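You operate a simulated robot arm through the tools that you are given. There is no shell and no other tool. Be economical: measure what you need, move in short steps, check, and stop when the job is done.

The job below is to be done with a simulated robot arm. You get a single attempt, and the scene is never put back.

TASK
Bleed the flush line into the cup until the bubbles are gone.
Fine: stand the bleed cup under the spout first, open the seal water cock and leave it open, shut the pink bleed cock and put the cup back.

The check looks at the end state, three seconds after you hand in, the way a careful person would. Anything else that was tipped, shoved, dropped, spilled or broken makes it a failure. A push-on lid holds only when it is set on centred and level and pressed home; a screw cap is set on level and turned clockwise until tight.

THE ROBOT
A 6-joint arm with a two-finger parallel gripper, fixed in place. Base frame: the origin is at the foot of the arm, x ahead of it, y to its left, z up; the work surface is at about z = 93. Units: cm, rad, N and s.
With the tool pointing down near the work surface it reaches from about 36 to 76 cm from the base axis. Its first joint turns from -1.152 to 1.152 rad. Payload 2.45 kg.
The tool frame sits at the grasp point between the pads (the TCP): z along the fingers, y along the line on which they close. The tips reach 2.4 cm beyond it. Largest opening 6.8 cm; finger width 1.7, thickness 1; the body of the gripper, 4 by 7 cm, starts 4.1 cm behind the TCP.
Orientation is told as [roll, pitch, yaw] about the base's x, y, z axes, in that order, counted from this pose: with the fingers straight down and closing along the base's y, the tool's x points along the base's -x, its y along +y and its z along -z.

THE INTERFACE
- The arm moves only by the tool jog_arm. Its argument "motion" is a list of rows, each a list of 3 entries, a list of its own where there are three numbers: the turn, a rotation vector about the base's x, y, z in rad, then the shift along the base's x, y, z in cm, then the opening, from 0 (shut) to 1 (fully open). In form: [[[ax, ay, az], [x, y, z], fingers], ...]. A call has 1 to 20 rows; each row shifts and turns the commanded pose from where the row before left it. Rows are played at 5 a second. More than 5 cm and 0.15 rad between two rows, or a gripper value outside its range, and nothing of the call is played. Where a pose cannot be reached the arm comes as near as it can. A force on the tool above 40 N (or 10 N above the force at the start of the call, whichever is more), or a blocked arm, ends the call early, and 0.2 s more pass. Each finger travels about 10.8 cm/s and halts on what it meets, pressing with about 39 N; the grip force reading is that of the motor and also rises with nothing between the fingers. The clock runs only during rows and for 0.2 s after the last one: add rows that do not move to give the fingers time. The reply holds the time, the measured pose of the TCP, the force on the tool along the base axes, the opening and the grip force, in the units named above and with some noise.
- Cameras (640 x 400 px; columns grow to the right, rows downward): "scene" is fixed at [17.49, 42.07, 149.15]; the picture's right is [-0.63, -0.78, 0.00], its down [-0.39, 0.32, -0.86] and it looks along [0.67, -0.54, -0.51] (base axes); focal length 227 px, centre (320, 200). "wrist" rides on the gripper at [8.4, 1.1, -7.5] in the tool frame; the picture's right is [-0.13, 0.99, 0.00], its down [-0.60, -0.08, -0.79] and it looks along [-0.79, -0.10, 0.61] (tool axes); focal length 251 px, centre (320, 200). There is no depth. A picture from a camera that has moved, and an enlarged one, comes with that camera's place and axes in the base frame and with its lens. The place of the scene camera against the robot may be out by one fixed shift of up to 2.5 cm in any direction.
- get_image(camera): a new picture of that camera. The clock stands still meanwhile.
- inspect(camera, box): a new picture of the part [left, top, right, bottom] of that camera's present view, enlarged. The clock stands still meanwhile.
- close_job(): hands the job in; it is judged then, once.

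Work in short steps. Places have to be worked out from the pictures, the camera data and where the tool is seen: move nearer, look again, correct. Check each grasp and each placing, and mend what went wrong. You have 120 turns and 84 pictures in all, those below and enlarged ones among them. Open the gripper and draw the arm clear of the work before you hand the job in, unless the task says otherwise; then end with one line.

The tools are called after "Emit:" by a JSON object that holds its "method" and its "body". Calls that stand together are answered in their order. jog_arm: Moves the arm, as the interface text tells. Its arguments: {"type":"object","properties":{"motion":{"type":"array"}},"required":["motion"]} The other tools are called the same way: get_image (camera) takes a picture; inspect (camera, box) takes an enlarged picture of a part of a camera's view; close_job () hands the job in.

At the start:

```text
time: 0.0
eef_pos: [42.77, 9.18, 139.52]
tool_rot: [0.002, -0.001, -0.001]
wrist_force: [-0.4, -0.1, 0.5]
grip_width: 6.8
finger_force: 0.0
```

scene: 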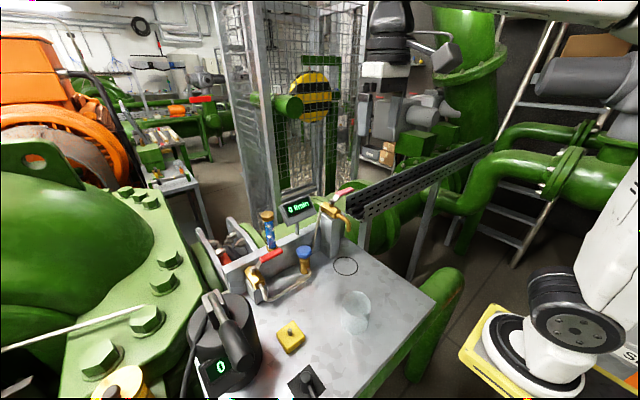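
wrist: 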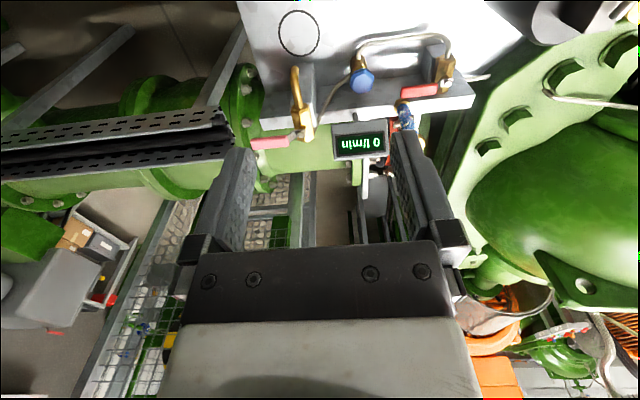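

I start by enlarging the scene's work area to see the cocks, the spout, the cup and the display.

Emit:
{"method": "inspect", "body": {"camera": "scene", "box": [180, 170, 440, 332]}}

Emit:
{"method": "inspect", "body": {"camera": "wrist", "box": [230, 0, 500, 170]}}

Emit:
{"method": "inspect", "body": {"camera": "scene", "box": [180, 270, 390, 400]}}

```text
2.46 times, centred on (310, 251) of scene
camera zoom: at [17.49, 42.07, 149.15], right [-0.63, -0.78, 0.0], down [-0.39, 0.32, -0.86], along [0.67, -0.54, -0.51], focal length 558 px, centre (345, 74)
```

zoom: 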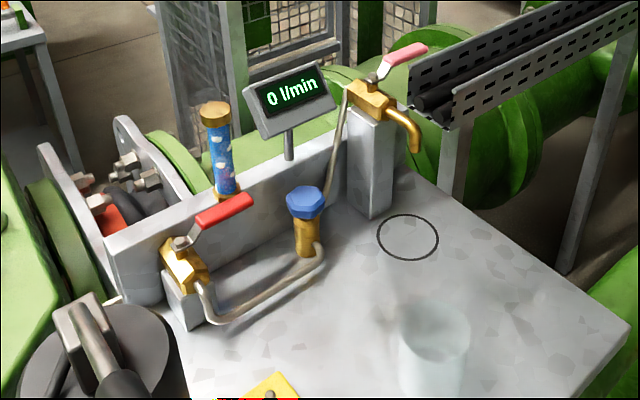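

```text
2.35 times, centred on (365, 85) of wrist
camera zoom: at [34.2, 10.21, 147.06], right [0.13, 0.99, 0.0], down [0.6, -0.08, 0.79], along [0.79, -0.1, -0.61], focal length 592 px, centre (214, 471)
```

zoom: 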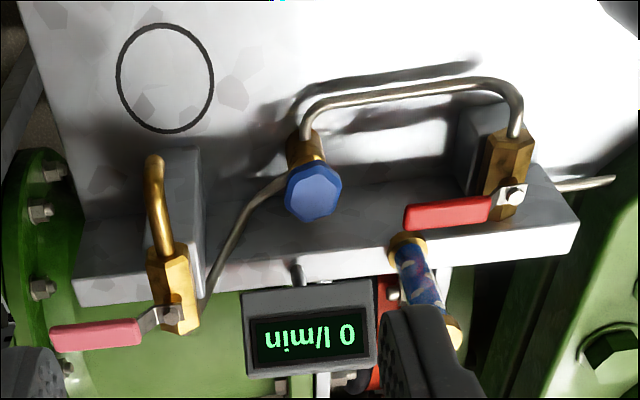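

```text
3.05 times, centred on (285, 335) of scene
camera zoom: at [17.49, 42.07, 149.15], right [-0.63, -0.78, 0.0], down [-0.39, 0.32, -0.86], along [0.67, -0.54, -0.51], focal length 691 px, centre (427, -211)
```

zoom: 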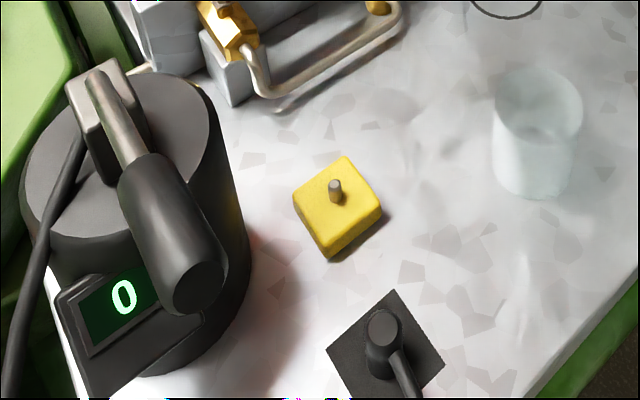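

The cup stands near (37, 16). The ring is near (52, 4), right under the spout tip at about z = 107. I tilt the tool and move left to get a steep wrist view of the table.

Emit:
{"method": "jog_arm", "body": {"motion": [[[0, 0.14, 0], [0, 2, 0], 1], [[0, 0.14, 0], [0, 2, 0], 1], [[0, 0.14, 0], [0, 2, 0], 1], [[0, 0.14, 0], [0, 0, 0], 1], [[0, 0, 0], [0, 0, 0], 1]]}}

Emit:
{"method": "get_image", "body": {"camera": "wrist"}}

```text
time: 1.2
eef_pos: [40.81, 15.71, 132.18]
tool_rot: [0.005, 0.556, 0.0]
wrist_force: [-0.5, 0.1, 0.2]
grip_width: 6.81
finger_force: 0.0
out of reach, approached as far as the arm can: row 3, 4
```

```text
78 pictures are left
camera wrist: at [37.53, 16.7, 142.96], right [0.11, 0.99, -0.07], down [0.93, -0.08, 0.35], along [0.35, -0.1, -0.93], focal length 251 px, centre (320, 200)
```

wrist: 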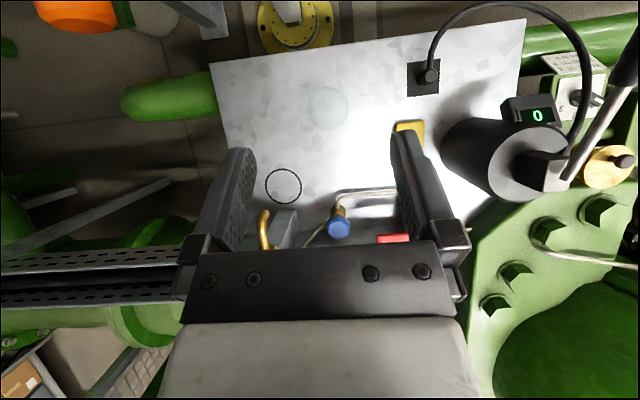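

The cup is visible near (327, 107), so I enlarge it and its surroundings.

Emit:
{"method": "inspect", "body": {"camera": "wrist", "box": [270, 60, 400, 141]}}

Emit:
{"method": "inspect", "body": {"camera": "scene", "box": [310, 270, 400, 350]}}

Emit:
{"method": "inspect", "body": {"camera": "wrist", "box": [240, 140, 420, 252]}}

```text
4.92 times, centred on (335, 100) of wrist
camera zoom: at [37.53, 16.7, 142.96], right [0.11, 0.99, -0.07], down [0.93, -0.08, 0.35], along [0.35, -0.1, -0.93], focal length 1238 px, centre (246, 690)
```

zoom: 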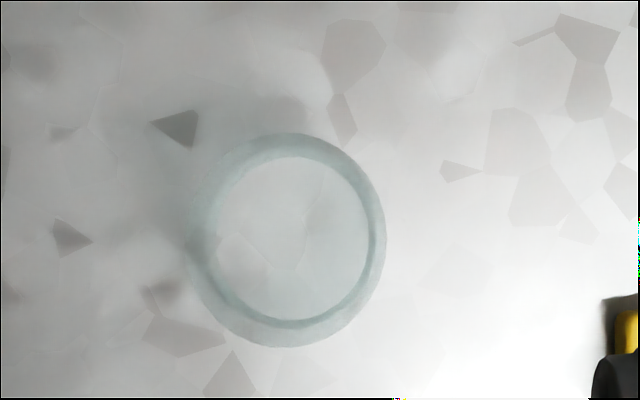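

```text
5.00 times, centred on (355, 310) of scene
camera zoom: at [17.49, 42.07, 149.15], right [-0.63, -0.78, 0.0], down [-0.39, 0.32, -0.86], along [0.67, -0.54, -0.51], focal length 1133 px, centre (145, -350)
```

zoom: 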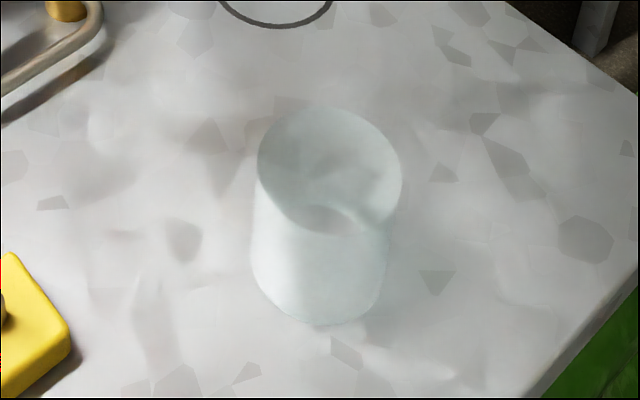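

```text
3.56 times, centred on (330, 196) of wrist
camera zoom: at [37.53, 16.7, 142.96], right [0.11, 0.99, -0.07], down [0.93, -0.08, 0.35], along [0.35, -0.1, -0.93], focal length 894 px, centre (284, 214)
```

zoom: 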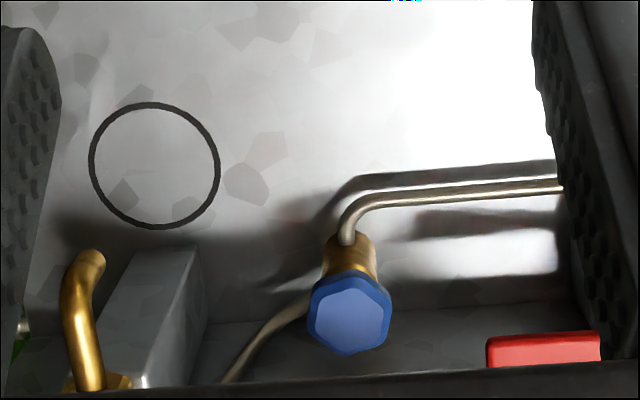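

The ring is at about (52.6, 4.0). The cup is at about (38.2, 15.1), roughly 6.3 cm in diameter with its rim near z = 101. I turn to a grasp leaning back towards the base, about -0.5 rad pitch and facing radially, to stay clear of the spout later, and test whether it reaches above the cup.

Emit:
{"method": "jog_arm", "body": {"motion": [[[0, -0.15, 0], [0, 0, -2], 1], [[0, -0.15, 0], [0, 0, -2], 1], [[0, -0.15, 0], [0, 0, -2], 1], [[0, -0.15, 0], [0, 0, -2], 1], [[0, -0.15, 0], [0, 0, -2], 1], [[0, -0.15, 0], [0, 0, -2], 1], [[0, -0.15, 0], [0, 0, -2], 1], [[0, 0, 0.13], [0, 0, -1], 1], [[0, 0, 0.13], [0, 0, -1], 1], [[0, 0, 0.12], [0, 0, -1], 1], [[0, 0, 0], [0, 0, 0], 1]]}}

Emit:
{"method": "get_image", "body": {"camera": "wrist"}}

Emit:
{"method": "get_image", "body": {"camera": "scene"}}

```text
time: 3.6
eef_pos: [40.89, 15.66, 115.18]
tool_rot: [0.0, -0.492, 0.381]
wrist_force: [-0.8, -0.3, 0.1]
grip_width: 6.78
finger_force: 0.0
```

```text
74 pictures are left
camera wrist: at [30.11, 12.55, 117.93], right [-0.26, 0.96, 0.06], down [0.18, -0.01, 0.98], along [0.95, 0.27, -0.17], focal length 251 px, centre (320, 200)
```

wrist: 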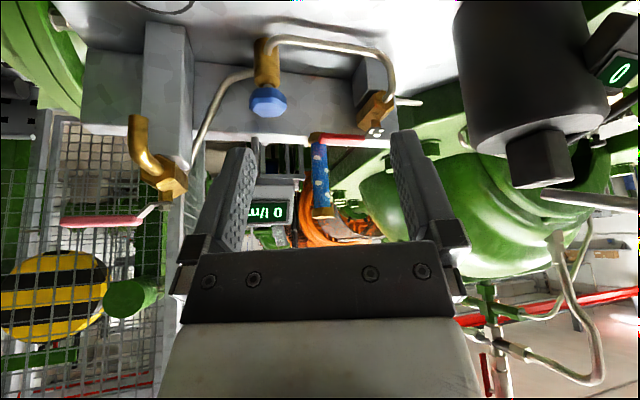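

```text
73 pictures are left
```

scene: 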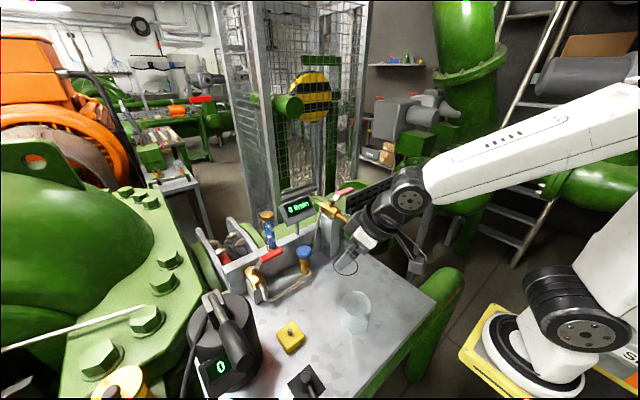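

The pose is reached. I move to just above the cup and check alignment from the scene camera.

Emit:
{"method": "jog_arm", "body": {"motion": [[[0, 0, 0], [-2.7, -0.56, 0], 1], [[0, 0, 0], [0, 0, -4], 1], [[0, 0, 0], [0, 0, -4], 1], [[0, 0, 0], [0, 0, 0], 1]]}}

Emit:
{"method": "inspect", "body": {"camera": "scene", "box": [290, 220, 430, 350]}}

Emit:
{"method": "get_image", "body": {"camera": "wrist"}}

```text
time: 4.6
eef_pos: [38.76, 15.32, 106.96]
tool_rot: [0.0, -0.49, 0.381]
wrist_force: [0.3, -0.2, 0.1]
grip_width: 6.81
finger_force: 0.2
out of reach, approached as far as the arm can: row 1, 3
```

```text
3.08 times, centred on (360, 285) of scene
camera zoom: at [17.49, 42.07, 149.15], right [-0.63, -0.78, 0.0], down [-0.39, 0.32, -0.86], along [0.67, -0.54, -0.51], focal length 697 px, centre (197, -62)
```

zoom: 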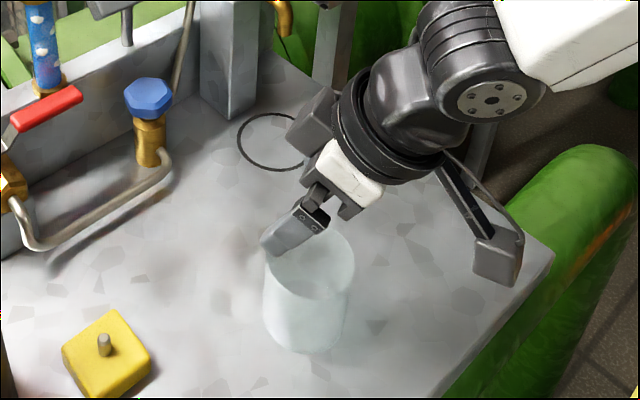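

```text
71 pictures are left
camera wrist: at [28.19, 12.27, 109.75], right [-0.26, 0.96, 0.06], down [0.18, -0.01, 0.98], along [0.95, 0.27, -0.17], focal length 251 px, centre (320, 200)
```

wrist: 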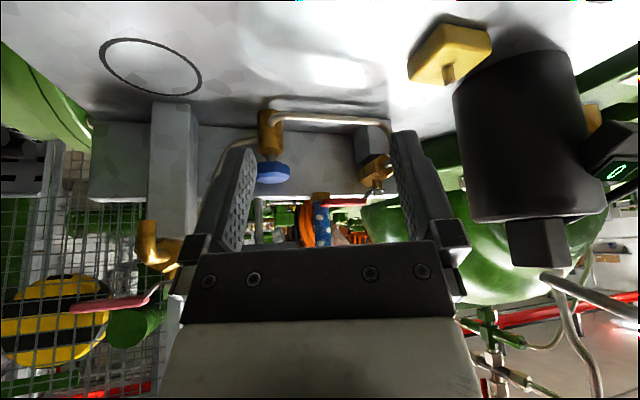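

This pose is just short of reach. I go vertical above the cup, so the wrist camera can see it between the fingers, and align sideways there.

Emit:
{"method": "jog_arm", "body": {"motion": [[[-0.055, 0.137, 0], [0, 0, 0], 1], [[-0.055, 0.137, 0], [0, 0, 0], 1], [[-0.055, 0.137, 0], [0, 0, 0], 1], [[-0.016, 0.04, 0], [0, 0, 0], 1], [[0, 0, 0], [0, 0, 0], 1]]}}

Emit:
{"method": "get_image", "body": {"camera": "wrist"}}

```text
time: 5.8
eef_pos: [38.91, 15.5, 107.02]
tool_rot: [0.0, -0.005, 0.384]
wrist_force: [1.0, 0.5, 0.3]
grip_width: 6.8
finger_force: 0.0
```

```text
70 pictures are left
camera wrist: at [30.49, 13.33, 114.58], right [-0.25, 0.97, 0.0], down [0.59, 0.15, 0.8], along [0.77, 0.2, -0.61], focal length 251 px, centre (320, 200)
```

wrist: 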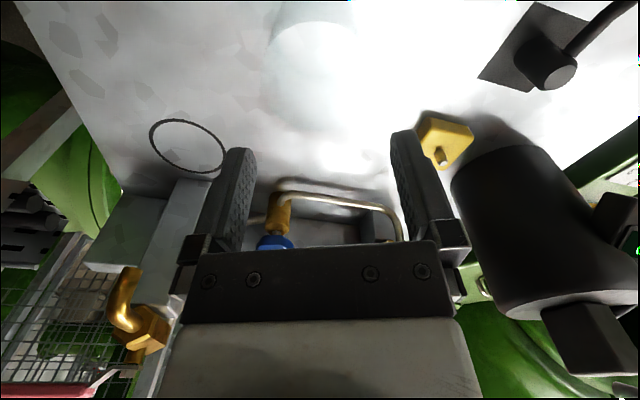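

The cup shows faintly at the top, so I enlarge it.

Emit:
{"method": "inspect", "body": {"camera": "wrist", "box": [220, 0, 420, 125]}}

```text
3.20 times, centred on (320, 62) of wrist
camera zoom: at [30.49, 13.33, 114.58], right [-0.25, 0.97, 0.0], down [0.59, 0.15, 0.8], along [0.77, 0.2, -0.61], focal length 805 px, centre (320, 640)
```

zoom: 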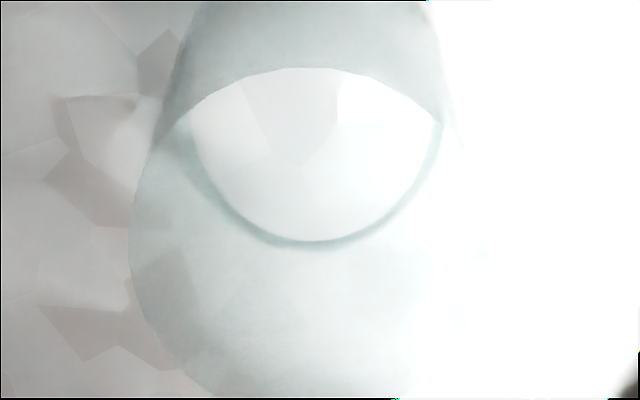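

The cup centre appears about 0.2 cm to the tool's -y side. I correct that, move slightly inward and look again.

Emit:
{"method": "jog_arm", "body": {"motion": [[[0, 0, 0], [-0.45, -0.4, 0], 1], [[0, 0, 0], [0, 0, -1], 1], [[0, 0, 0], [0, 0, 0], 1]]}}

Emit:
{"method": "inspect", "body": {"camera": "wrist", "box": [225, 0, 415, 170]}}

```text
time: 6.6
eef_pos: [38.35, 15.14, 106.04]
tool_rot: [0.0, -0.005, 0.381]
wrist_force: [0.7, 0.0, -0.3]
grip_width: 6.76
finger_force: 0.1
```

```text
2.35 times, centred on (320, 85) of wrist
camera zoom: at [30.04, 12.97, 113.53], right [-0.25, 0.97, 0.0], down [0.59, 0.15, 0.8], along [0.77, 0.2, -0.61], focal length 592 px, centre (320, 471)
```

zoom: 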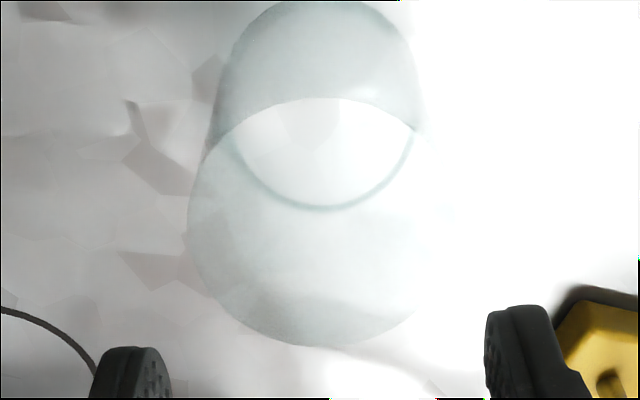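

The cup is now centred sideways between the fingers, at about (37.9, 15.0). I tilt back by 0.36 rad about the closing axis and check reach.

Emit:
{"method": "jog_arm", "body": {"motion": [[[0.0446, -0.1114, 0], [0, 0, 0], 1], [[0.0446, -0.1114, 0], [0, 0, 0], 1], [[0.0446, -0.1114, 0], [0, 0, 0], 1], [[0, 0, 0], [-0.2, -0.08, -1], 1], [[0, 0, 0], [0, 0, 0], 1]]}}

Emit:
{"method": "inspect", "body": {"camera": "scene", "box": [300, 240, 420, 345]}}

```text
time: 7.8
eef_pos: [38.16, 15.21, 105.02]
tool_rot: [0.003, -0.364, 0.38]
wrist_force: [1.0, 0.1, -0.3]
grip_width: 6.84
finger_force: 0.0
```

```text
3.81 times, centred on (360, 292) of scene
camera zoom: at [17.49, 42.07, 149.15], right [-0.63, -0.78, 0.0], down [-0.39, 0.32, -0.86], along [0.67, -0.54, -0.51], focal length 864 px, centre (168, -152)
```

zoom: 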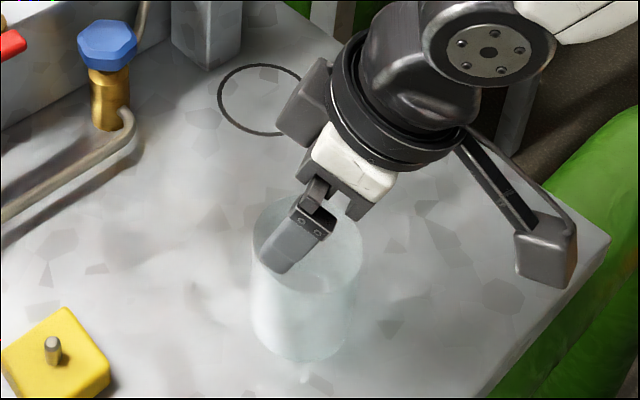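

Within reach and aligned. I descend slowly over the cup with the fingers open.

Emit:
{"method": "jog_arm", "body": {"motion": [[[0, 0, 0], [0, 0, -1.3], 1], [[0, 0, 0], [0, 0, -1.3], 1], [[0, 0, 0], [0, 0, -1.3], 1], [[0, 0, 0], [0, 0, -1.2], 1], [[0, 0, 0], [0, 0, -1.2], 1], [[0, 0, 0], [0, 0, -1.2], 1], [[0, 0, 0], [0, 0, 0], 1]]}}

Emit:
{"method": "inspect", "body": {"camera": "scene", "box": [290, 230, 420, 345]}}

```text
time: 9.4
eef_pos: [38.27, 14.96, 99.18]
tool_rot: [-0.005, -0.369, 0.381]
wrist_force: [0.7, 0.2, -0.3]
grip_width: 6.81
finger_force: 0.1
out of reach, approached as far as the arm can: row 5, 6
```

```text
3.48 times, centred on (355, 288) of scene
camera zoom: at [17.49, 42.07, 149.15], right [-0.63, -0.78, 0.0], down [-0.39, 0.32, -0.86], along [0.67, -0.54, -0.51], focal length 788 px, centre (198, -104)
```

zoom: 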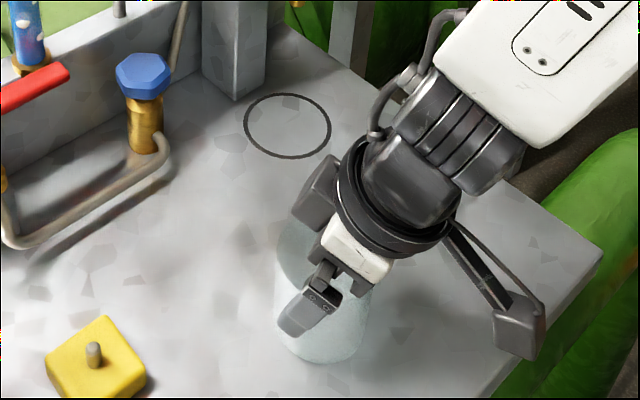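

The fingers straddle the cup's upper half at z = 99.2, the reach limit. That depth is enough, so I close gently here.

Emit:
{"method": "jog_arm", "body": {"motion": [[[0, 0, 0], [0, 0, 0], 0.96], [[0, 0, 0], [0, 0, 0], 0.92], [[0, 0, 0], [0, 0, 0], 0.88], [[0, 0, 0], [0, 0, 0], 0.8], [[0, 0, 0], [0, 0, 0], 0.8], [[0, 0, 0], [0, 0, 0], 0.8]]}}

```text
time: 10.8
eef_pos: [38.28, 14.97, 99.05]
tool_rot: [-0.005, -0.368, 0.379]
wrist_force: [0.1, -0.5, -0.7]
grip_width: 6.46
finger_force: 39.2
```

The cup is gripped at a width of 6.46. I lift it a little and look.

Emit:
{"method": "jog_arm", "body": {"motion": [[[0, 0, 0], [0, 0, 1], 0.8], [[0, 0, 0], [0.5, 0, 1], 0.8], [[0, 0, 0], [0.5, 0, 1], 0.8], [[0, 0, 0], [0, 0, 0], 0.8]]}}

Emit:
{"method": "inspect", "body": {"camera": "scene", "box": [270, 200, 430, 345]}}

```text
time: 11.8
eef_pos: [39.21, 14.93, 101.15]
tool_rot: [0.0, -0.365, 0.379]
wrist_force: [0.5, 0.5, 0.7]
grip_width: 6.44
finger_force: 39.6
out of reach, approached as far as the arm can: row 1, 2
```

```text
2.76 times, centred on (350, 272) of scene
camera zoom: at [17.49, 42.07, 149.15], right [-0.63, -0.78, 0.0], down [-0.39, 0.32, -0.86], along [0.67, -0.54, -0.51], focal length 625 px, centre (237, 0)
```

zoom: 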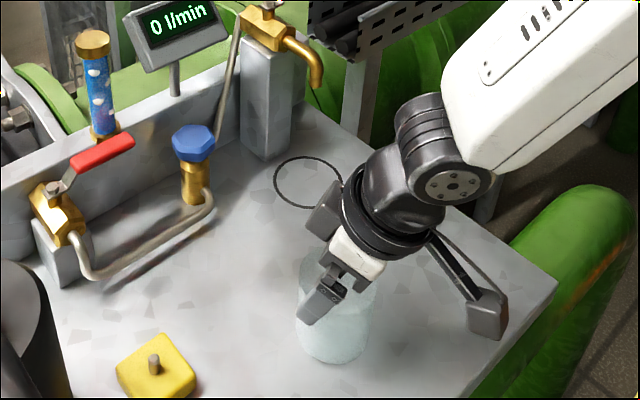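

The cup is held and lifted. A block on the gripper's front side could foul the spout, so I look closely to measure it.

Emit:
{"method": "inspect", "body": {"camera": "scene", "box": [335, 235, 405, 330]}}

```text
4.21 times, centred on (370, 282) of scene
camera zoom: at [17.49, 42.07, 149.15], right [-0.63, -0.78, 0.0], down [-0.39, 0.32, -0.86], along [0.67, -0.54, -0.51], focal length 954 px, centre (110, -147)
```

zoom: 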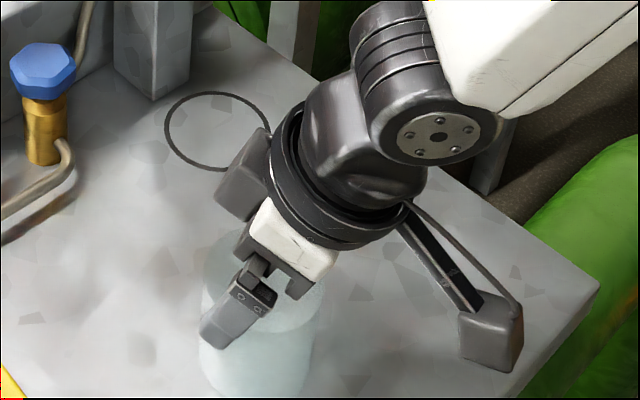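

The cup is secure. I carry it to an intermediate spot near (47.5, 9.5) in front of the ring and set it down there, to regrasp with a flatter approach.

Emit:
{"method": "jog_arm", "body": {"motion": [[[0, 0, 0], [2.1, -1.35, 0], 0.8], [[0, 0, 0], [2.1, -1.35, 0], 0.8], [[0, 0, 0], [2.1, -1.35, 0], 0.8], [[0, 0, 0], [2.0, -1.35, 0], 0.8], [[0, 0, 0], [0, 0, -1], 0.8], [[0, 0, 0], [0, 0, -0.6], 0.8], [[0, 0, 0], [0, 0, 0], 0.8], [[0, 0, 0], [0, 0, 0], 0.8]]}}

Emit:
{"method": "inspect", "body": {"camera": "scene", "box": [270, 190, 430, 320]}}

```text
time: 12.9
eef_pos: [47.8, 9.45, 100.99]
tool_rot: [0.0, -0.375, 0.381]
wrist_force: [-0.1, 0.0, 6.7]
grip_width: 6.43
finger_force: 38.4
stopped in row 5: the force on the tool passed its limit (the readings are from after the stop); the commanded pose is now the measured one
```

```text
3.08 times, centred on (350, 255) of scene
camera zoom: at [17.48, 42.07, 149.15], right [-0.63, -0.78, 0.0], down [-0.39, 0.32, -0.86], along [0.67, -0.54, -0.51], focal length 697 px, centre (228, 31)
```

zoom: 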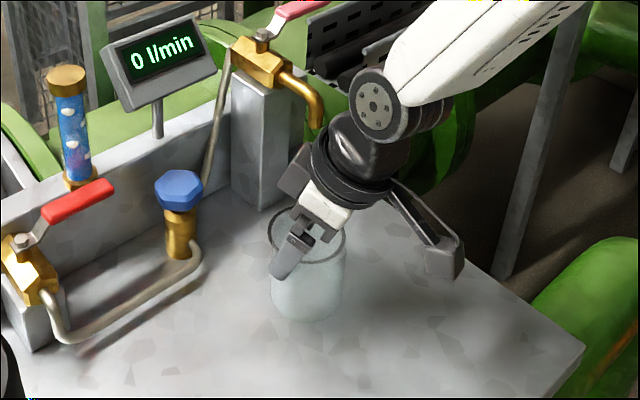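

The descent stopped early on a force. I look closely to see whether the cup is already on the table.

Emit:
{"method": "inspect", "body": {"camera": "scene", "box": [325, 220, 385, 305]}}

Emit:
{"method": "get_image", "body": {"camera": "wrist"}}

```text
4.71 times, centred on (355, 262) of scene
camera zoom: at [17.48, 42.07, 149.15], right [-0.63, -0.78, 0.0], down [-0.39, 0.32, -0.86], along [0.67, -0.54, -0.51], focal length 1067 px, centre (155, -94)
```

zoom: 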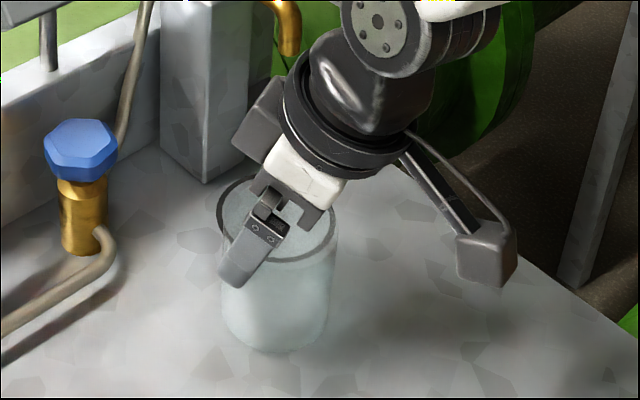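

```text
61 pictures are left
camera wrist: at [37.44, 6.53, 104.95], right [-0.26, 0.97, 0.05], down [0.28, 0.03, 0.96], along [0.92, 0.26, -0.28], focal length 251 px, centre (320, 200)
```

wrist: 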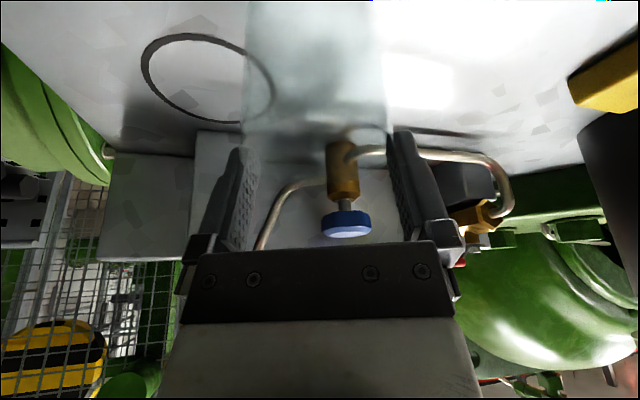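

Emit:
{"method": "inspect", "body": {"camera": "wrist", "box": [220, 80, 420, 250]}}

```text
2.35 times, centred on (320, 165) of wrist
camera zoom: at [37.44, 6.53, 104.95], right [-0.26, 0.97, 0.05], down [0.28, 0.03, 0.96], along [0.92, 0.26, -0.28], focal length 592 px, centre (320, 282)
```

zoom: 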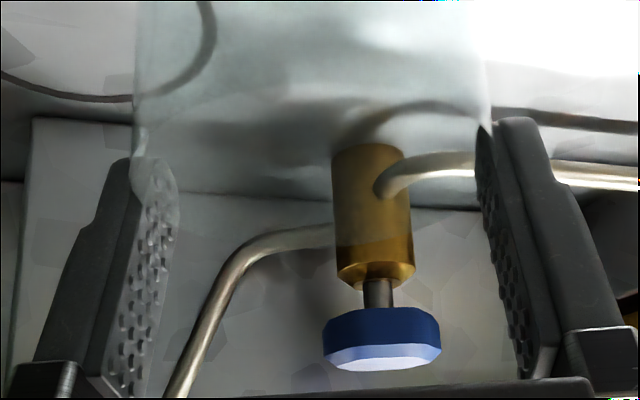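

The fingers now sit higher on the cup than at the grasp. The cup slid along on the table instead of lifting, but it stands upright here at about (47.6, 9.4). I open, go deeper around it and view.

Emit:
{"method": "jog_arm", "body": {"motion": [[[0, 0, 0], [0, 0, 0], 1], [[0, 0, 0], [0, 0, 0], 1], [[0, 0, 0], [0, 0, -1], 1], [[0, 0, 0], [0, 0, -1], 1], [[0, 0, 0], [0, 0, -1], 1], [[0, 0, 0], [0, 0, -1], 1], [[0, 0, 0], [0, 0, 0], 1]]}}

Emit:
{"method": "inspect", "body": {"camera": "scene", "box": [320, 220, 400, 305]}}

```text
time: 14.6
eef_pos: [47.79, 9.38, 97.04]
tool_rot: [-0.002, -0.376, 0.381]
wrist_force: [-3.1, -1.8, 15.3]
grip_width: 6.79
finger_force: 0.0
```

```text
4.71 times, centred on (360, 262) of scene
camera zoom: at [17.45, 42.06, 149.16], right [-0.63, -0.78, 0.0], down [-0.39, 0.32, -0.86], along [0.67, -0.54, -0.51], focal length 1067 px, centre (132, -94)
```

zoom: 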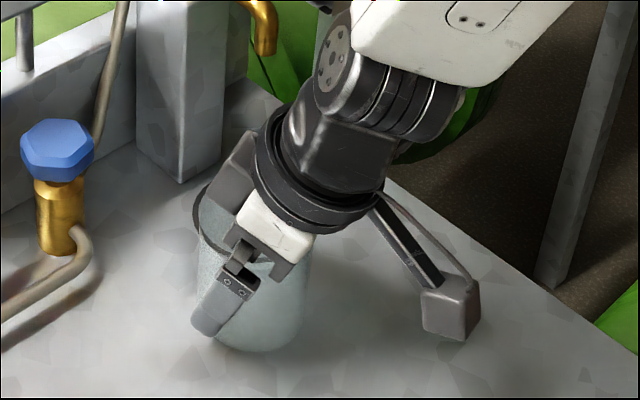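

The tool presses on the rim with 15 N, so I raise it until it is free.

Emit:
{"method": "jog_arm", "body": {"motion": [[[0, 0, 0], [0, 0, 0.5], 1], [[0, 0, 0], [0, 0, 0.3], 1], [[0, 0, 0], [0, 0, 0], 1]]}}

Emit:
{"method": "get_image", "body": {"camera": "wrist"}}

```text
time: 15.3
eef_pos: [47.82, 9.5, 97.82]
tool_rot: [0.003, -0.373, 0.38]
wrist_force: [1.4, -1.0, 0.5]
grip_width: 6.81
finger_force: 0.0
```

```text
58 pictures are left
camera wrist: at [37.38, 6.55, 101.73], right [-0.26, 0.97, 0.05], down [0.28, 0.03, 0.96], along [0.92, 0.26, -0.28], focal length 251 px, centre (320, 200)
```

wrist: 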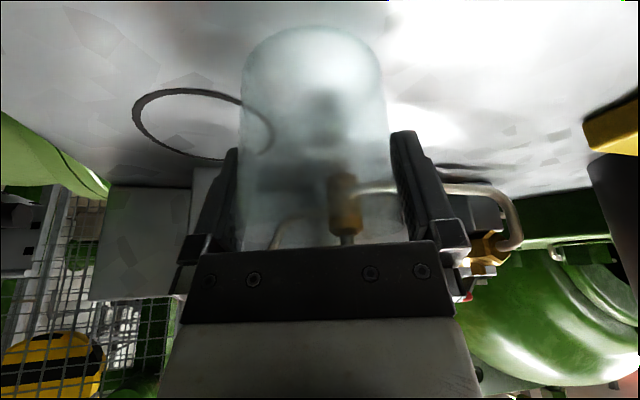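

The body's lower back edge was touching the near rim. It is free now, the cup is on the table and the fingers straddle it. I add tilt to about 0.75 rad about the closing axis so the gripper clears the spout, then look.

Emit:
{"method": "jog_arm", "body": {"motion": [[[0, 0, 0], [0, 0, 0.3], 1], [[0.0465, -0.116, 0], [0, 0, 0], 1], [[0.0465, -0.116, 0], [0, 0, 0], 1], [[0.0465, -0.116, 0], [0, 0, 0], 1], [[0, 0, 0], [0, 0, 0], 1]]}}

Emit:
{"method": "inspect", "body": {"camera": "scene", "box": [310, 190, 430, 305]}}

```text
time: 16.6
eef_pos: [46.92, 10.58, 97.82]
tool_rot: [0.076, -0.485, 0.381]
wrist_force: [-0.2, 0.6, 0.4]
grip_width: 6.82
finger_force: 0.1
out of reach, approached as far as the arm can: row 2, 3, 4
```

```text
3.48 times, centred on (370, 248) of scene
camera zoom: at [17.49, 42.07, 149.15], right [-0.63, -0.78, 0.0], down [-0.39, 0.32, -0.86], along [0.67, -0.54, -0.51], focal length 788 px, centre (146, 35)
```

zoom: 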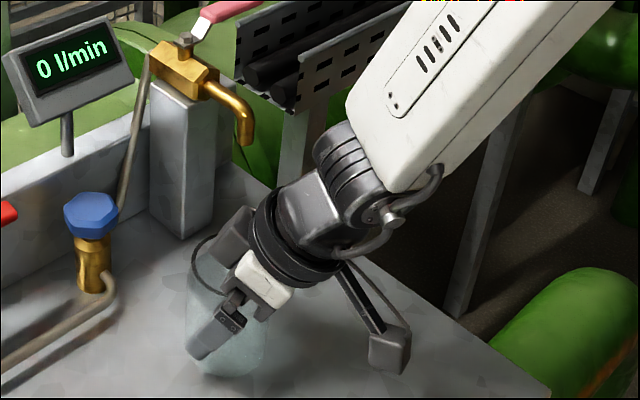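

The tilt ran into a reach limit and dragged the tool and the cup by about 1 cm. I undo the roll in place and look.

Emit:
{"method": "jog_arm", "body": {"motion": [[[-0.105, 0.082, -0.035], [0, 0, 0], 1], [[0, 0, 0], [0, 0, 0], 1]]}}

Emit:
{"method": "get_image", "body": {"camera": "wrist"}}

Emit:
{"method": "inspect", "body": {"camera": "scene", "box": [320, 220, 400, 305]}}

```text
time: 17.1
eef_pos: [46.79, 10.66, 97.83]
tool_rot: [0.038, -0.41, 0.377]
wrist_force: [-0.7, -0.8, -0.2]
grip_width: 6.8
finger_force: 0.2
out of reach, approached as far as the arm can: row 1
```

```text
56 pictures are left
camera wrist: at [36.39, 7.44, 101.38], right [-0.27, 0.96, 0.09], down [0.26, -0.01, 0.97], along [0.93, 0.28, -0.25], focal length 251 px, centre (320, 200)
```

wrist: 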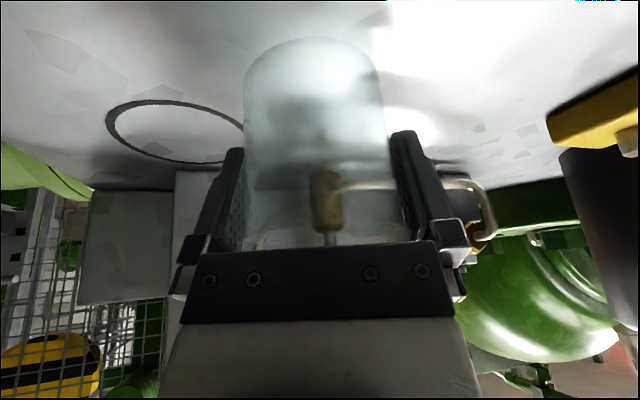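

```text
4.71 times, centred on (360, 262) of scene
camera zoom: at [17.49, 42.07, 149.15], right [-0.63, -0.78, 0.0], down [-0.39, 0.32, -0.86], along [0.67, -0.54, -0.51], focal length 1067 px, centre (132, -94)
```

zoom: 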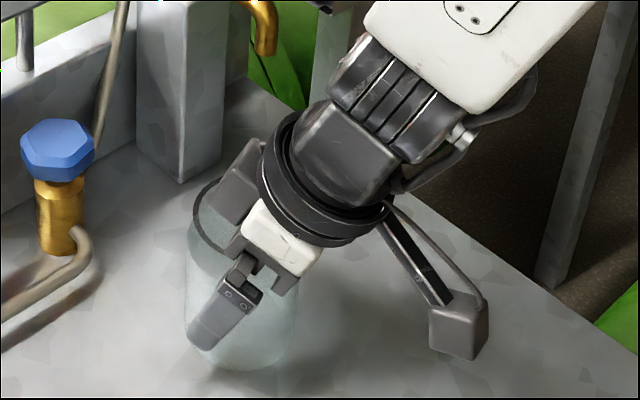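

I back off straight up, away from the cup, before reorienting to a radial yaw.

Emit:
{"method": "jog_arm", "body": {"motion": [[[0, 0, 0], [0, 0, 1.5], 1], [[0, 0, 0], [0, 0, 2], 1], [[0, 0, 0], [0, 0, 2], 1], [[0, 0, 0], [0, 0, 2], 1], [[0, 0, 0], [0, 0, 2], 1], [[0, 0, 0], [0, 0, 0], 1]]}}

Emit:
{"method": "get_image", "body": {"camera": "scene"}}

```text
time: 18.6
eef_pos: [47.0, 10.62, 107.41]
tool_rot: [0.038, -0.411, 0.376]
wrist_force: [0.4, 0.4, 0.3]
grip_width: 6.78
finger_force: 0.1
```

```text
54 pictures are left
```

scene: 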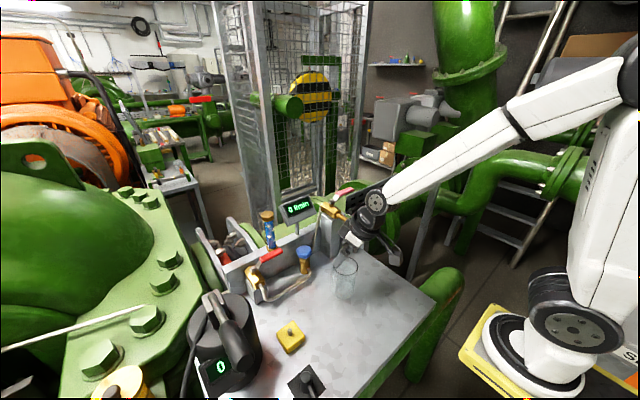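

The cup stands upright. I test how much tilt is available at a radial yaw, in free space to the right of the cup in front of the ring.

Emit:
{"method": "jog_arm", "body": {"motion": [[[-0.034, -0.014, -0.13], [0, -3, 0.5], 1], [[0, 0, -0.12], [0, -3, 0], 1], [[0, 0, -0.08], [0, -2.6, 0], 1], [[0, 0, 0], [0, 0, 0], 1], [[0, -0.12, 0], [0, 0, 0], 1], [[0, -0.12, 0], [0, 0, 0], 1], [[0, -0.1, 0], [0, 0, 0], 1], [[0, 0, 0], [0, 0, 0], 1]]}}

```text
time: 20.4
eef_pos: [47.14, 1.97, 107.83]
tool_rot: [-0.029, -0.753, 0.078]
wrist_force: [-0.5, 0.3, -0.3]
grip_width: 6.81
finger_force: 0.1
```

A tilt of 0.75 works here. I lower in free space to test it at cup height.

Emit:
{"method": "jog_arm", "body": {"motion": [[[0.02, 0, 0], [0, 0, -3], 1], [[0, 0, 0], [0, 0, -3], 1], [[0, 0, 0], [0, 0, -2], 1], [[0, 0, 0], [0, 0, -1.6], 1], [[0, 0, 0], [0, 0, 0], 1]]}}

Emit:
{"method": "get_image", "body": {"camera": "scene"}}

Emit:
{"method": "get_image", "body": {"camera": "wrist"}}

```text
time: 21.6
eef_pos: [47.38, 2.0, 98.13]
tool_rot: [-0.001, -0.753, 0.057]
wrist_force: [0.3, 0.1, -0.6]
grip_width: 6.85
finger_force: 0.1
out of reach, approached as far as the arm can: row 1
```

```text
53 pictures are left
```

scene: 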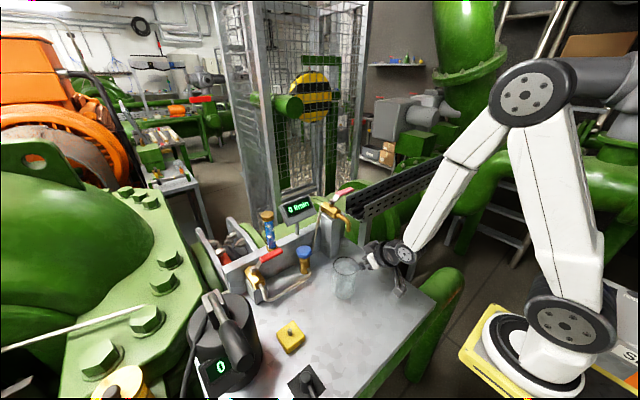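

```text
52 pictures are left
camera wrist: at [36.01, 2.35, 97.82], right [0.04, 1.0, 0.09], down [-0.1, -0.08, 0.99], along [0.99, -0.04, 0.1], focal length 251 px, centre (320, 200)
```

wrist: 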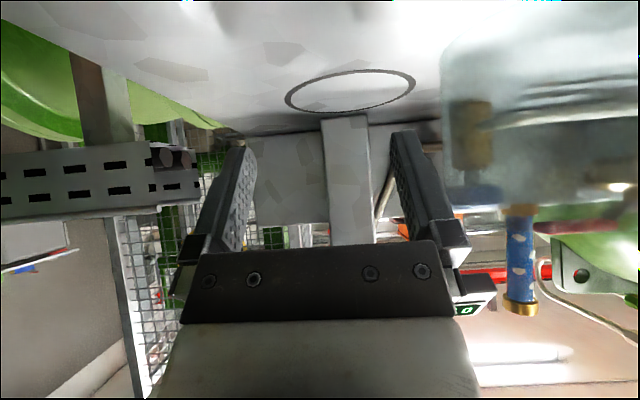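

Low tilted poses work when the yaw is radial. I go to a pre-grasp behind and above the cup along the tool axis, with radial yaw of about 0.22.

Emit:
{"method": "jog_arm", "body": {"motion": [[[0, 0, 0], [-1, 0, 4], 1], [[0, 0, 0], [-1, 0, 4], 1], [[0, 0, 0.08], [-1.5, 3, 1], 1], [[0, 0, 0.085], [-1, 3, 0], 1], [[0, 0, 0], [-0.8, 1.5, 0], 1], [[0, 0, 0], [0, 0, -2], 1], [[0, 0, 0], [0, 0, -1.5], 1], [[0, 0, 0], [0, 0, 0], 1]]}}

Emit:
{"method": "get_image", "body": {"camera": "wrist"}}

```text
time: 23.4
eef_pos: [46.07, 10.11, 104.23]
tool_rot: [-0.003, -0.756, 0.223]
wrist_force: [-0.2, 0.6, 0.2]
grip_width: 6.81
finger_force: 0.0
out of reach, approached as far as the arm can: row 1, 2, 3, 4, 5, 7
```

```text
51 pictures are left
camera wrist: at [34.83, 8.66, 103.98], right [-0.13, 0.99, 0.09], down [-0.08, -0.1, 0.99], along [0.99, 0.12, 0.09], focal length 251 px, centre (320, 200)
```

wrist: 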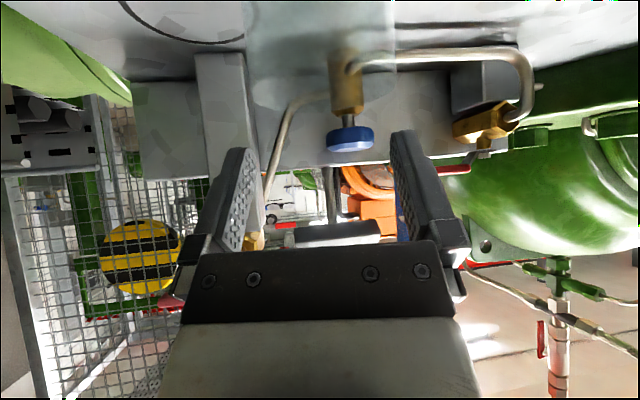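

Emit:
{"method": "inspect", "body": {"camera": "wrist", "box": [220, 0, 420, 150]}}

Emit:
{"method": "inspect", "body": {"camera": "scene", "box": [320, 220, 400, 305]}}

```text
2.67 times, centred on (320, 75) of wrist
camera zoom: at [34.83, 8.66, 103.98], right [-0.13, 0.99, 0.09], down [-0.08, -0.1, 0.99], along [0.99, 0.12, 0.09], focal length 670 px, centre (320, 533)
```

zoom: 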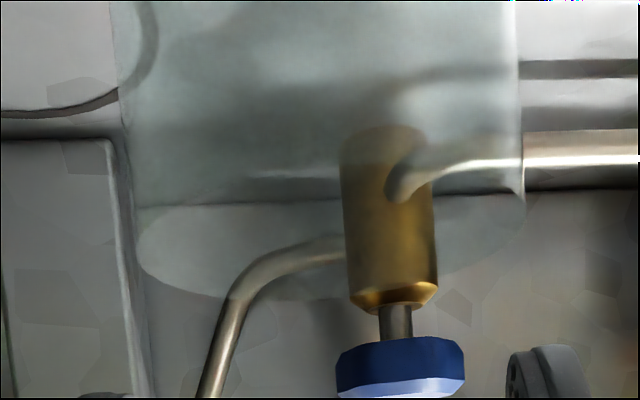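

```text
4.71 times, centred on (360, 262) of scene
camera zoom: at [17.49, 42.07, 149.15], right [-0.63, -0.78, 0.0], down [-0.39, 0.32, -0.86], along [0.67, -0.54, -0.51], focal length 1067 px, centre (132, -94)
```

zoom: 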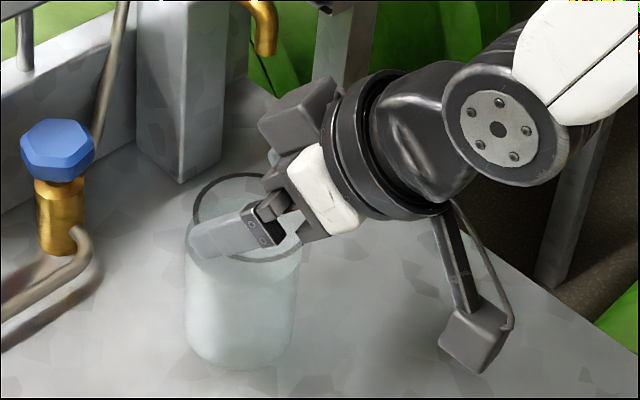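

The cup axis lies about 0.45 cm to the tool's +y side. I shift over and check before descending.

Emit:
{"method": "jog_arm", "body": {"motion": [[[0, 0, 0], [0.3, 0.52, 0], 1], [[0, 0, 0], [0, 0, -0.6], 1], [[0, 0, 0], [0, 0, 0], 1]]}}

Emit:
{"method": "inspect", "body": {"camera": "wrist", "box": [220, 0, 420, 150]}}

```text
time: 24.1
eef_pos: [46.45, 10.65, 103.59]
tool_rot: [-0.003, -0.754, 0.225]
wrist_force: [-0.2, 0.1, 0.2]
grip_width: 6.81
finger_force: 0.0
```

```text
2.67 times, centred on (320, 75) of wrist
camera zoom: at [35.11, 9.12, 103.37], right [-0.13, 0.99, 0.09], down [-0.08, -0.1, 0.99], along [0.99, 0.12, 0.09], focal length 670 px, centre (320, 533)
```

zoom: 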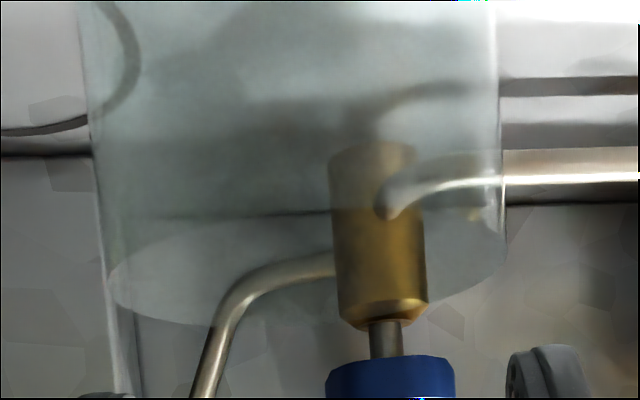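

Centred now. I descend straight down to z of about 98.

Emit:
{"method": "jog_arm", "body": {"motion": [[[0, 0, 0], [0, 0.05, -1.2], 1], [[0, 0, 0], [0, 0, -1.2], 1], [[0, 0, 0], [0, 0, -1.2], 1], [[0, 0, 0], [0, 0, -1], 1], [[0, 0, 0], [0, 0, -0.8], 1], [[0, 0, 0], [0, 0, 0], 1]]}}

Emit:
{"method": "get_image", "body": {"camera": "wrist"}}

```text
time: 25.6
eef_pos: [46.49, 10.52, 98.27]
tool_rot: [-0.001, -0.755, 0.226]
wrist_force: [0.0, -0.1, -0.2]
grip_width: 6.81
finger_force: 0.0
```

```text
47 pictures are left
camera wrist: at [35.13, 9.06, 97.93], right [-0.13, 0.99, 0.09], down [-0.08, -0.1, 0.99], along [0.99, 0.12, 0.09], focal length 251 px, centre (320, 200)
```

wrist: 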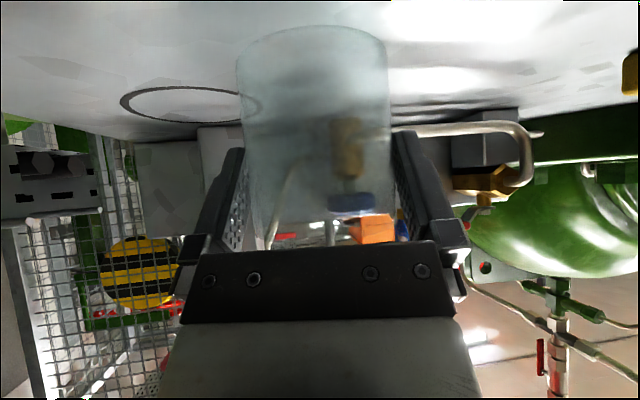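

The fingers straddle the cup with no forces. I close and lift 1 cm as a test.

Emit:
{"method": "jog_arm", "body": {"motion": [[[0, 0, 0], [0, 0, 0], 0.95], [[0, 0, 0], [0, 0, 0], 0.9], [[0, 0, 0], [0, 0, 0], 0.7], [[0, 0, 0], [0, 0, 0], 0.7], [[0, 0, 0], [0, 0, 0], 0.7], [[0, 0, 0], [0, 0, 0.4], 0.7], [[0, 0, 0], [0, 0, 0.4], 0.7], [[0, 0, 0], [0, 0, 0], 0.7]]}}

Emit:
{"method": "get_image", "body": {"camera": "wrist"}}

Emit:
{"method": "inspect", "body": {"camera": "scene", "box": [320, 220, 400, 305]}}

```text
time: 27.4
eef_pos: [46.47, 10.59, 99.06]
tool_rot: [-0.003, -0.755, 0.225]
wrist_force: [0.5, 0.0, -1.7]
grip_width: 6.46
finger_force: 38.5
```

```text
46 pictures are left
camera wrist: at [35.13, 9.09, 98.7], right [-0.13, 0.99, 0.09], down [-0.08, -0.1, 0.99], along [0.99, 0.12, 0.09], focal length 251 px, centre (320, 200)
```

wrist: 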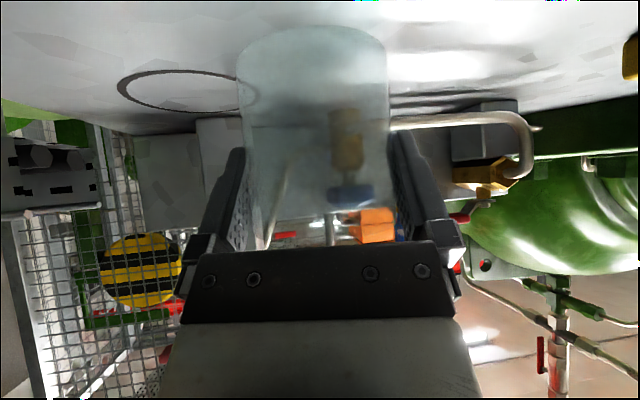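

```text
4.71 times, centred on (360, 262) of scene
camera zoom: at [17.49, 42.07, 149.15], right [-0.63, -0.78, 0.0], down [-0.39, 0.32, -0.86], along [0.67, -0.54, -0.51], focal length 1067 px, centre (132, -94)
```

zoom: 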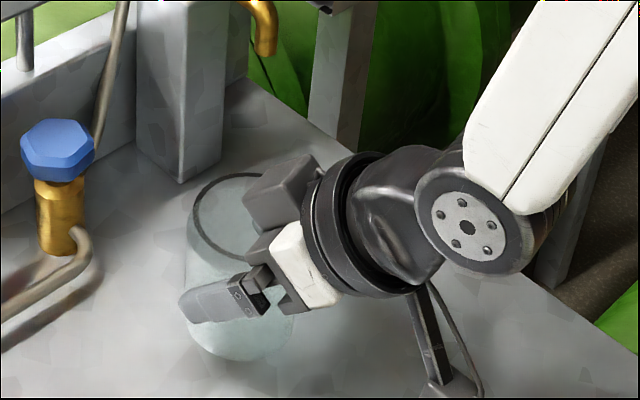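

The wrist force shows the cup's weight (about 1.7 N), so it is really lifted. I carry it sideways to y of about 4.0 in front of the ring, turning to radial yaw and keeping low.

Emit:
{"method": "jog_arm", "body": {"motion": [[[0, 0, -0.05], [0.3, -1.7, 0], 0.7], [[0, 0, -0.05], [0.3, -1.7, 0], 0.7], [[0, 0, -0.045], [0.3, -1.7, 0], 0.7], [[0, 0, 0], [0.3, -1.5, 0], 0.7], [[0, 0, 0], [0, 0, -0.4], 0.7], [[0, 0, 0], [0, 0, 0], 0.7]]}}

Emit:
{"method": "inspect", "body": {"camera": "scene", "box": [310, 190, 410, 300]}}

Emit:
{"method": "get_image", "body": {"camera": "wrist"}}

```text
time: 28.8
eef_pos: [47.65, 4.04, 98.6]
tool_rot: [-0.003, -0.755, 0.08]
wrist_force: [0.6, -0.2, -1.2]
grip_width: 6.46
finger_force: 38.6
```

```text
3.64 times, centred on (360, 245) of scene
camera zoom: at [17.49, 42.07, 149.15], right [-0.63, -0.78, 0.0], down [-0.39, 0.32, -0.86], along [0.67, -0.54, -0.51], focal length 824 px, centre (174, 36)
```

zoom: 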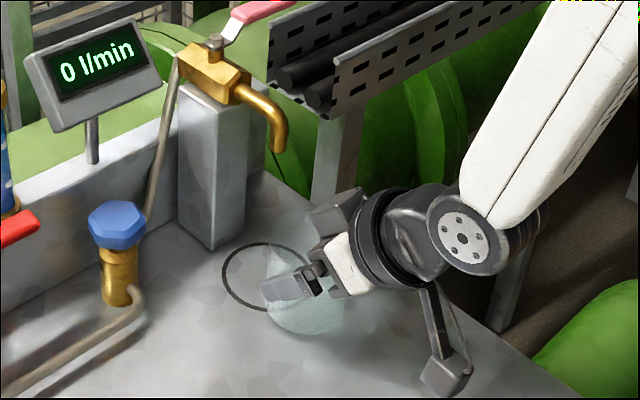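

```text
43 pictures are left
camera wrist: at [36.25, 4.21, 98.35], right [0.02, 1.0, 0.09], down [-0.1, -0.08, 0.99], along [1.0, -0.02, 0.09], focal length 251 px, centre (320, 200)
```

wrist: 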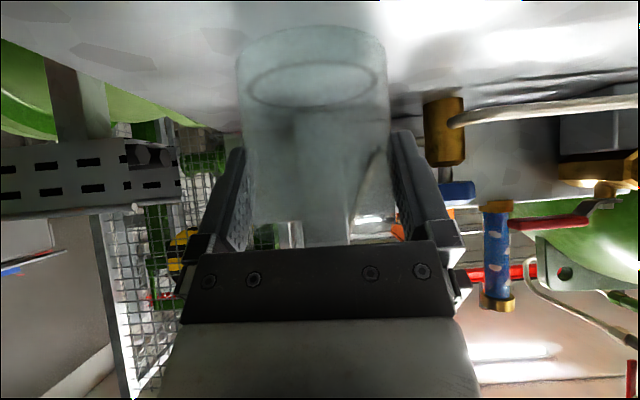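

Aligned laterally with the ring. I slide forward under the spout in small steps.

Emit:
{"method": "jog_arm", "body": {"motion": [[[0, 0, 0], [1.2, 0, 0], 0.7], [[0, 0, 0], [1.2, 0, 0], 0.7], [[0, 0, 0], [1.0, 0, 0], 0.7], [[0, 0, 0], [0.6, 0, 0], 0.7], [[0, 0, 0], [0, 0, 0], 0.7]]}}

Emit:
{"method": "inspect", "body": {"camera": "scene", "box": [320, 195, 400, 285]}}

Emit:
{"method": "inspect", "body": {"camera": "wrist", "box": [220, 0, 420, 200]}}

```text
time: 29.9
eef_pos: [51.76, 4.0, 98.63]
tool_rot: [-0.003, -0.755, 0.081]
wrist_force: [0.0, 0.4, -1.1]
grip_width: 6.45
finger_force: 39.0
```

```text
4.44 times, centred on (360, 240) of scene
camera zoom: at [17.49, 42.07, 149.15], right [-0.63, -0.78, 0.0], down [-0.39, 0.32, -0.86], along [0.67, -0.54, -0.51], focal length 1007 px, centre (142, 22)
```

zoom: 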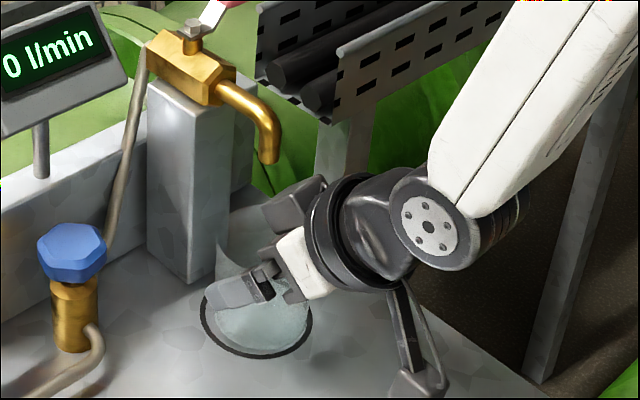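

```text
2.00 times, centred on (320, 100) of wrist
camera zoom: at [40.21, 4.14, 98.27], right [0.02, 1.0, 0.09], down [-0.1, -0.08, 0.99], along [1.0, -0.02, 0.09], focal length 503 px, centre (320, 400)
```

zoom: 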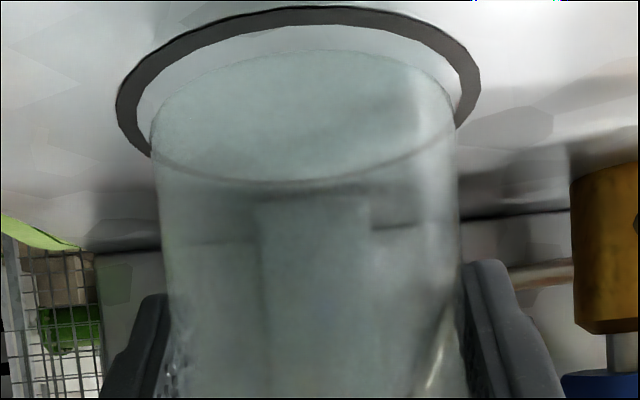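

The cup is nearly concentric with the ring. I nudge it -0.12 in y, lower it onto the table and release.

Emit:
{"method": "jog_arm", "body": {"motion": [[[0, 0, 0], [0.1, -0.12, 0], 0.7], [[0, 0, 0], [0, 0, -0.25], 0.7], [[0, 0, 0], [0, 0, -0.12], 0.7], [[0, 0, 0], [0, 0, 0], 0.7]]}}

```text
time: 30.9
eef_pos: [51.65, 3.83, 98.26]
tool_rot: [-0.001, -0.755, 0.08]
wrist_force: [-0.7, -1.3, 2.1]
grip_width: 6.48
finger_force: 39.2
```

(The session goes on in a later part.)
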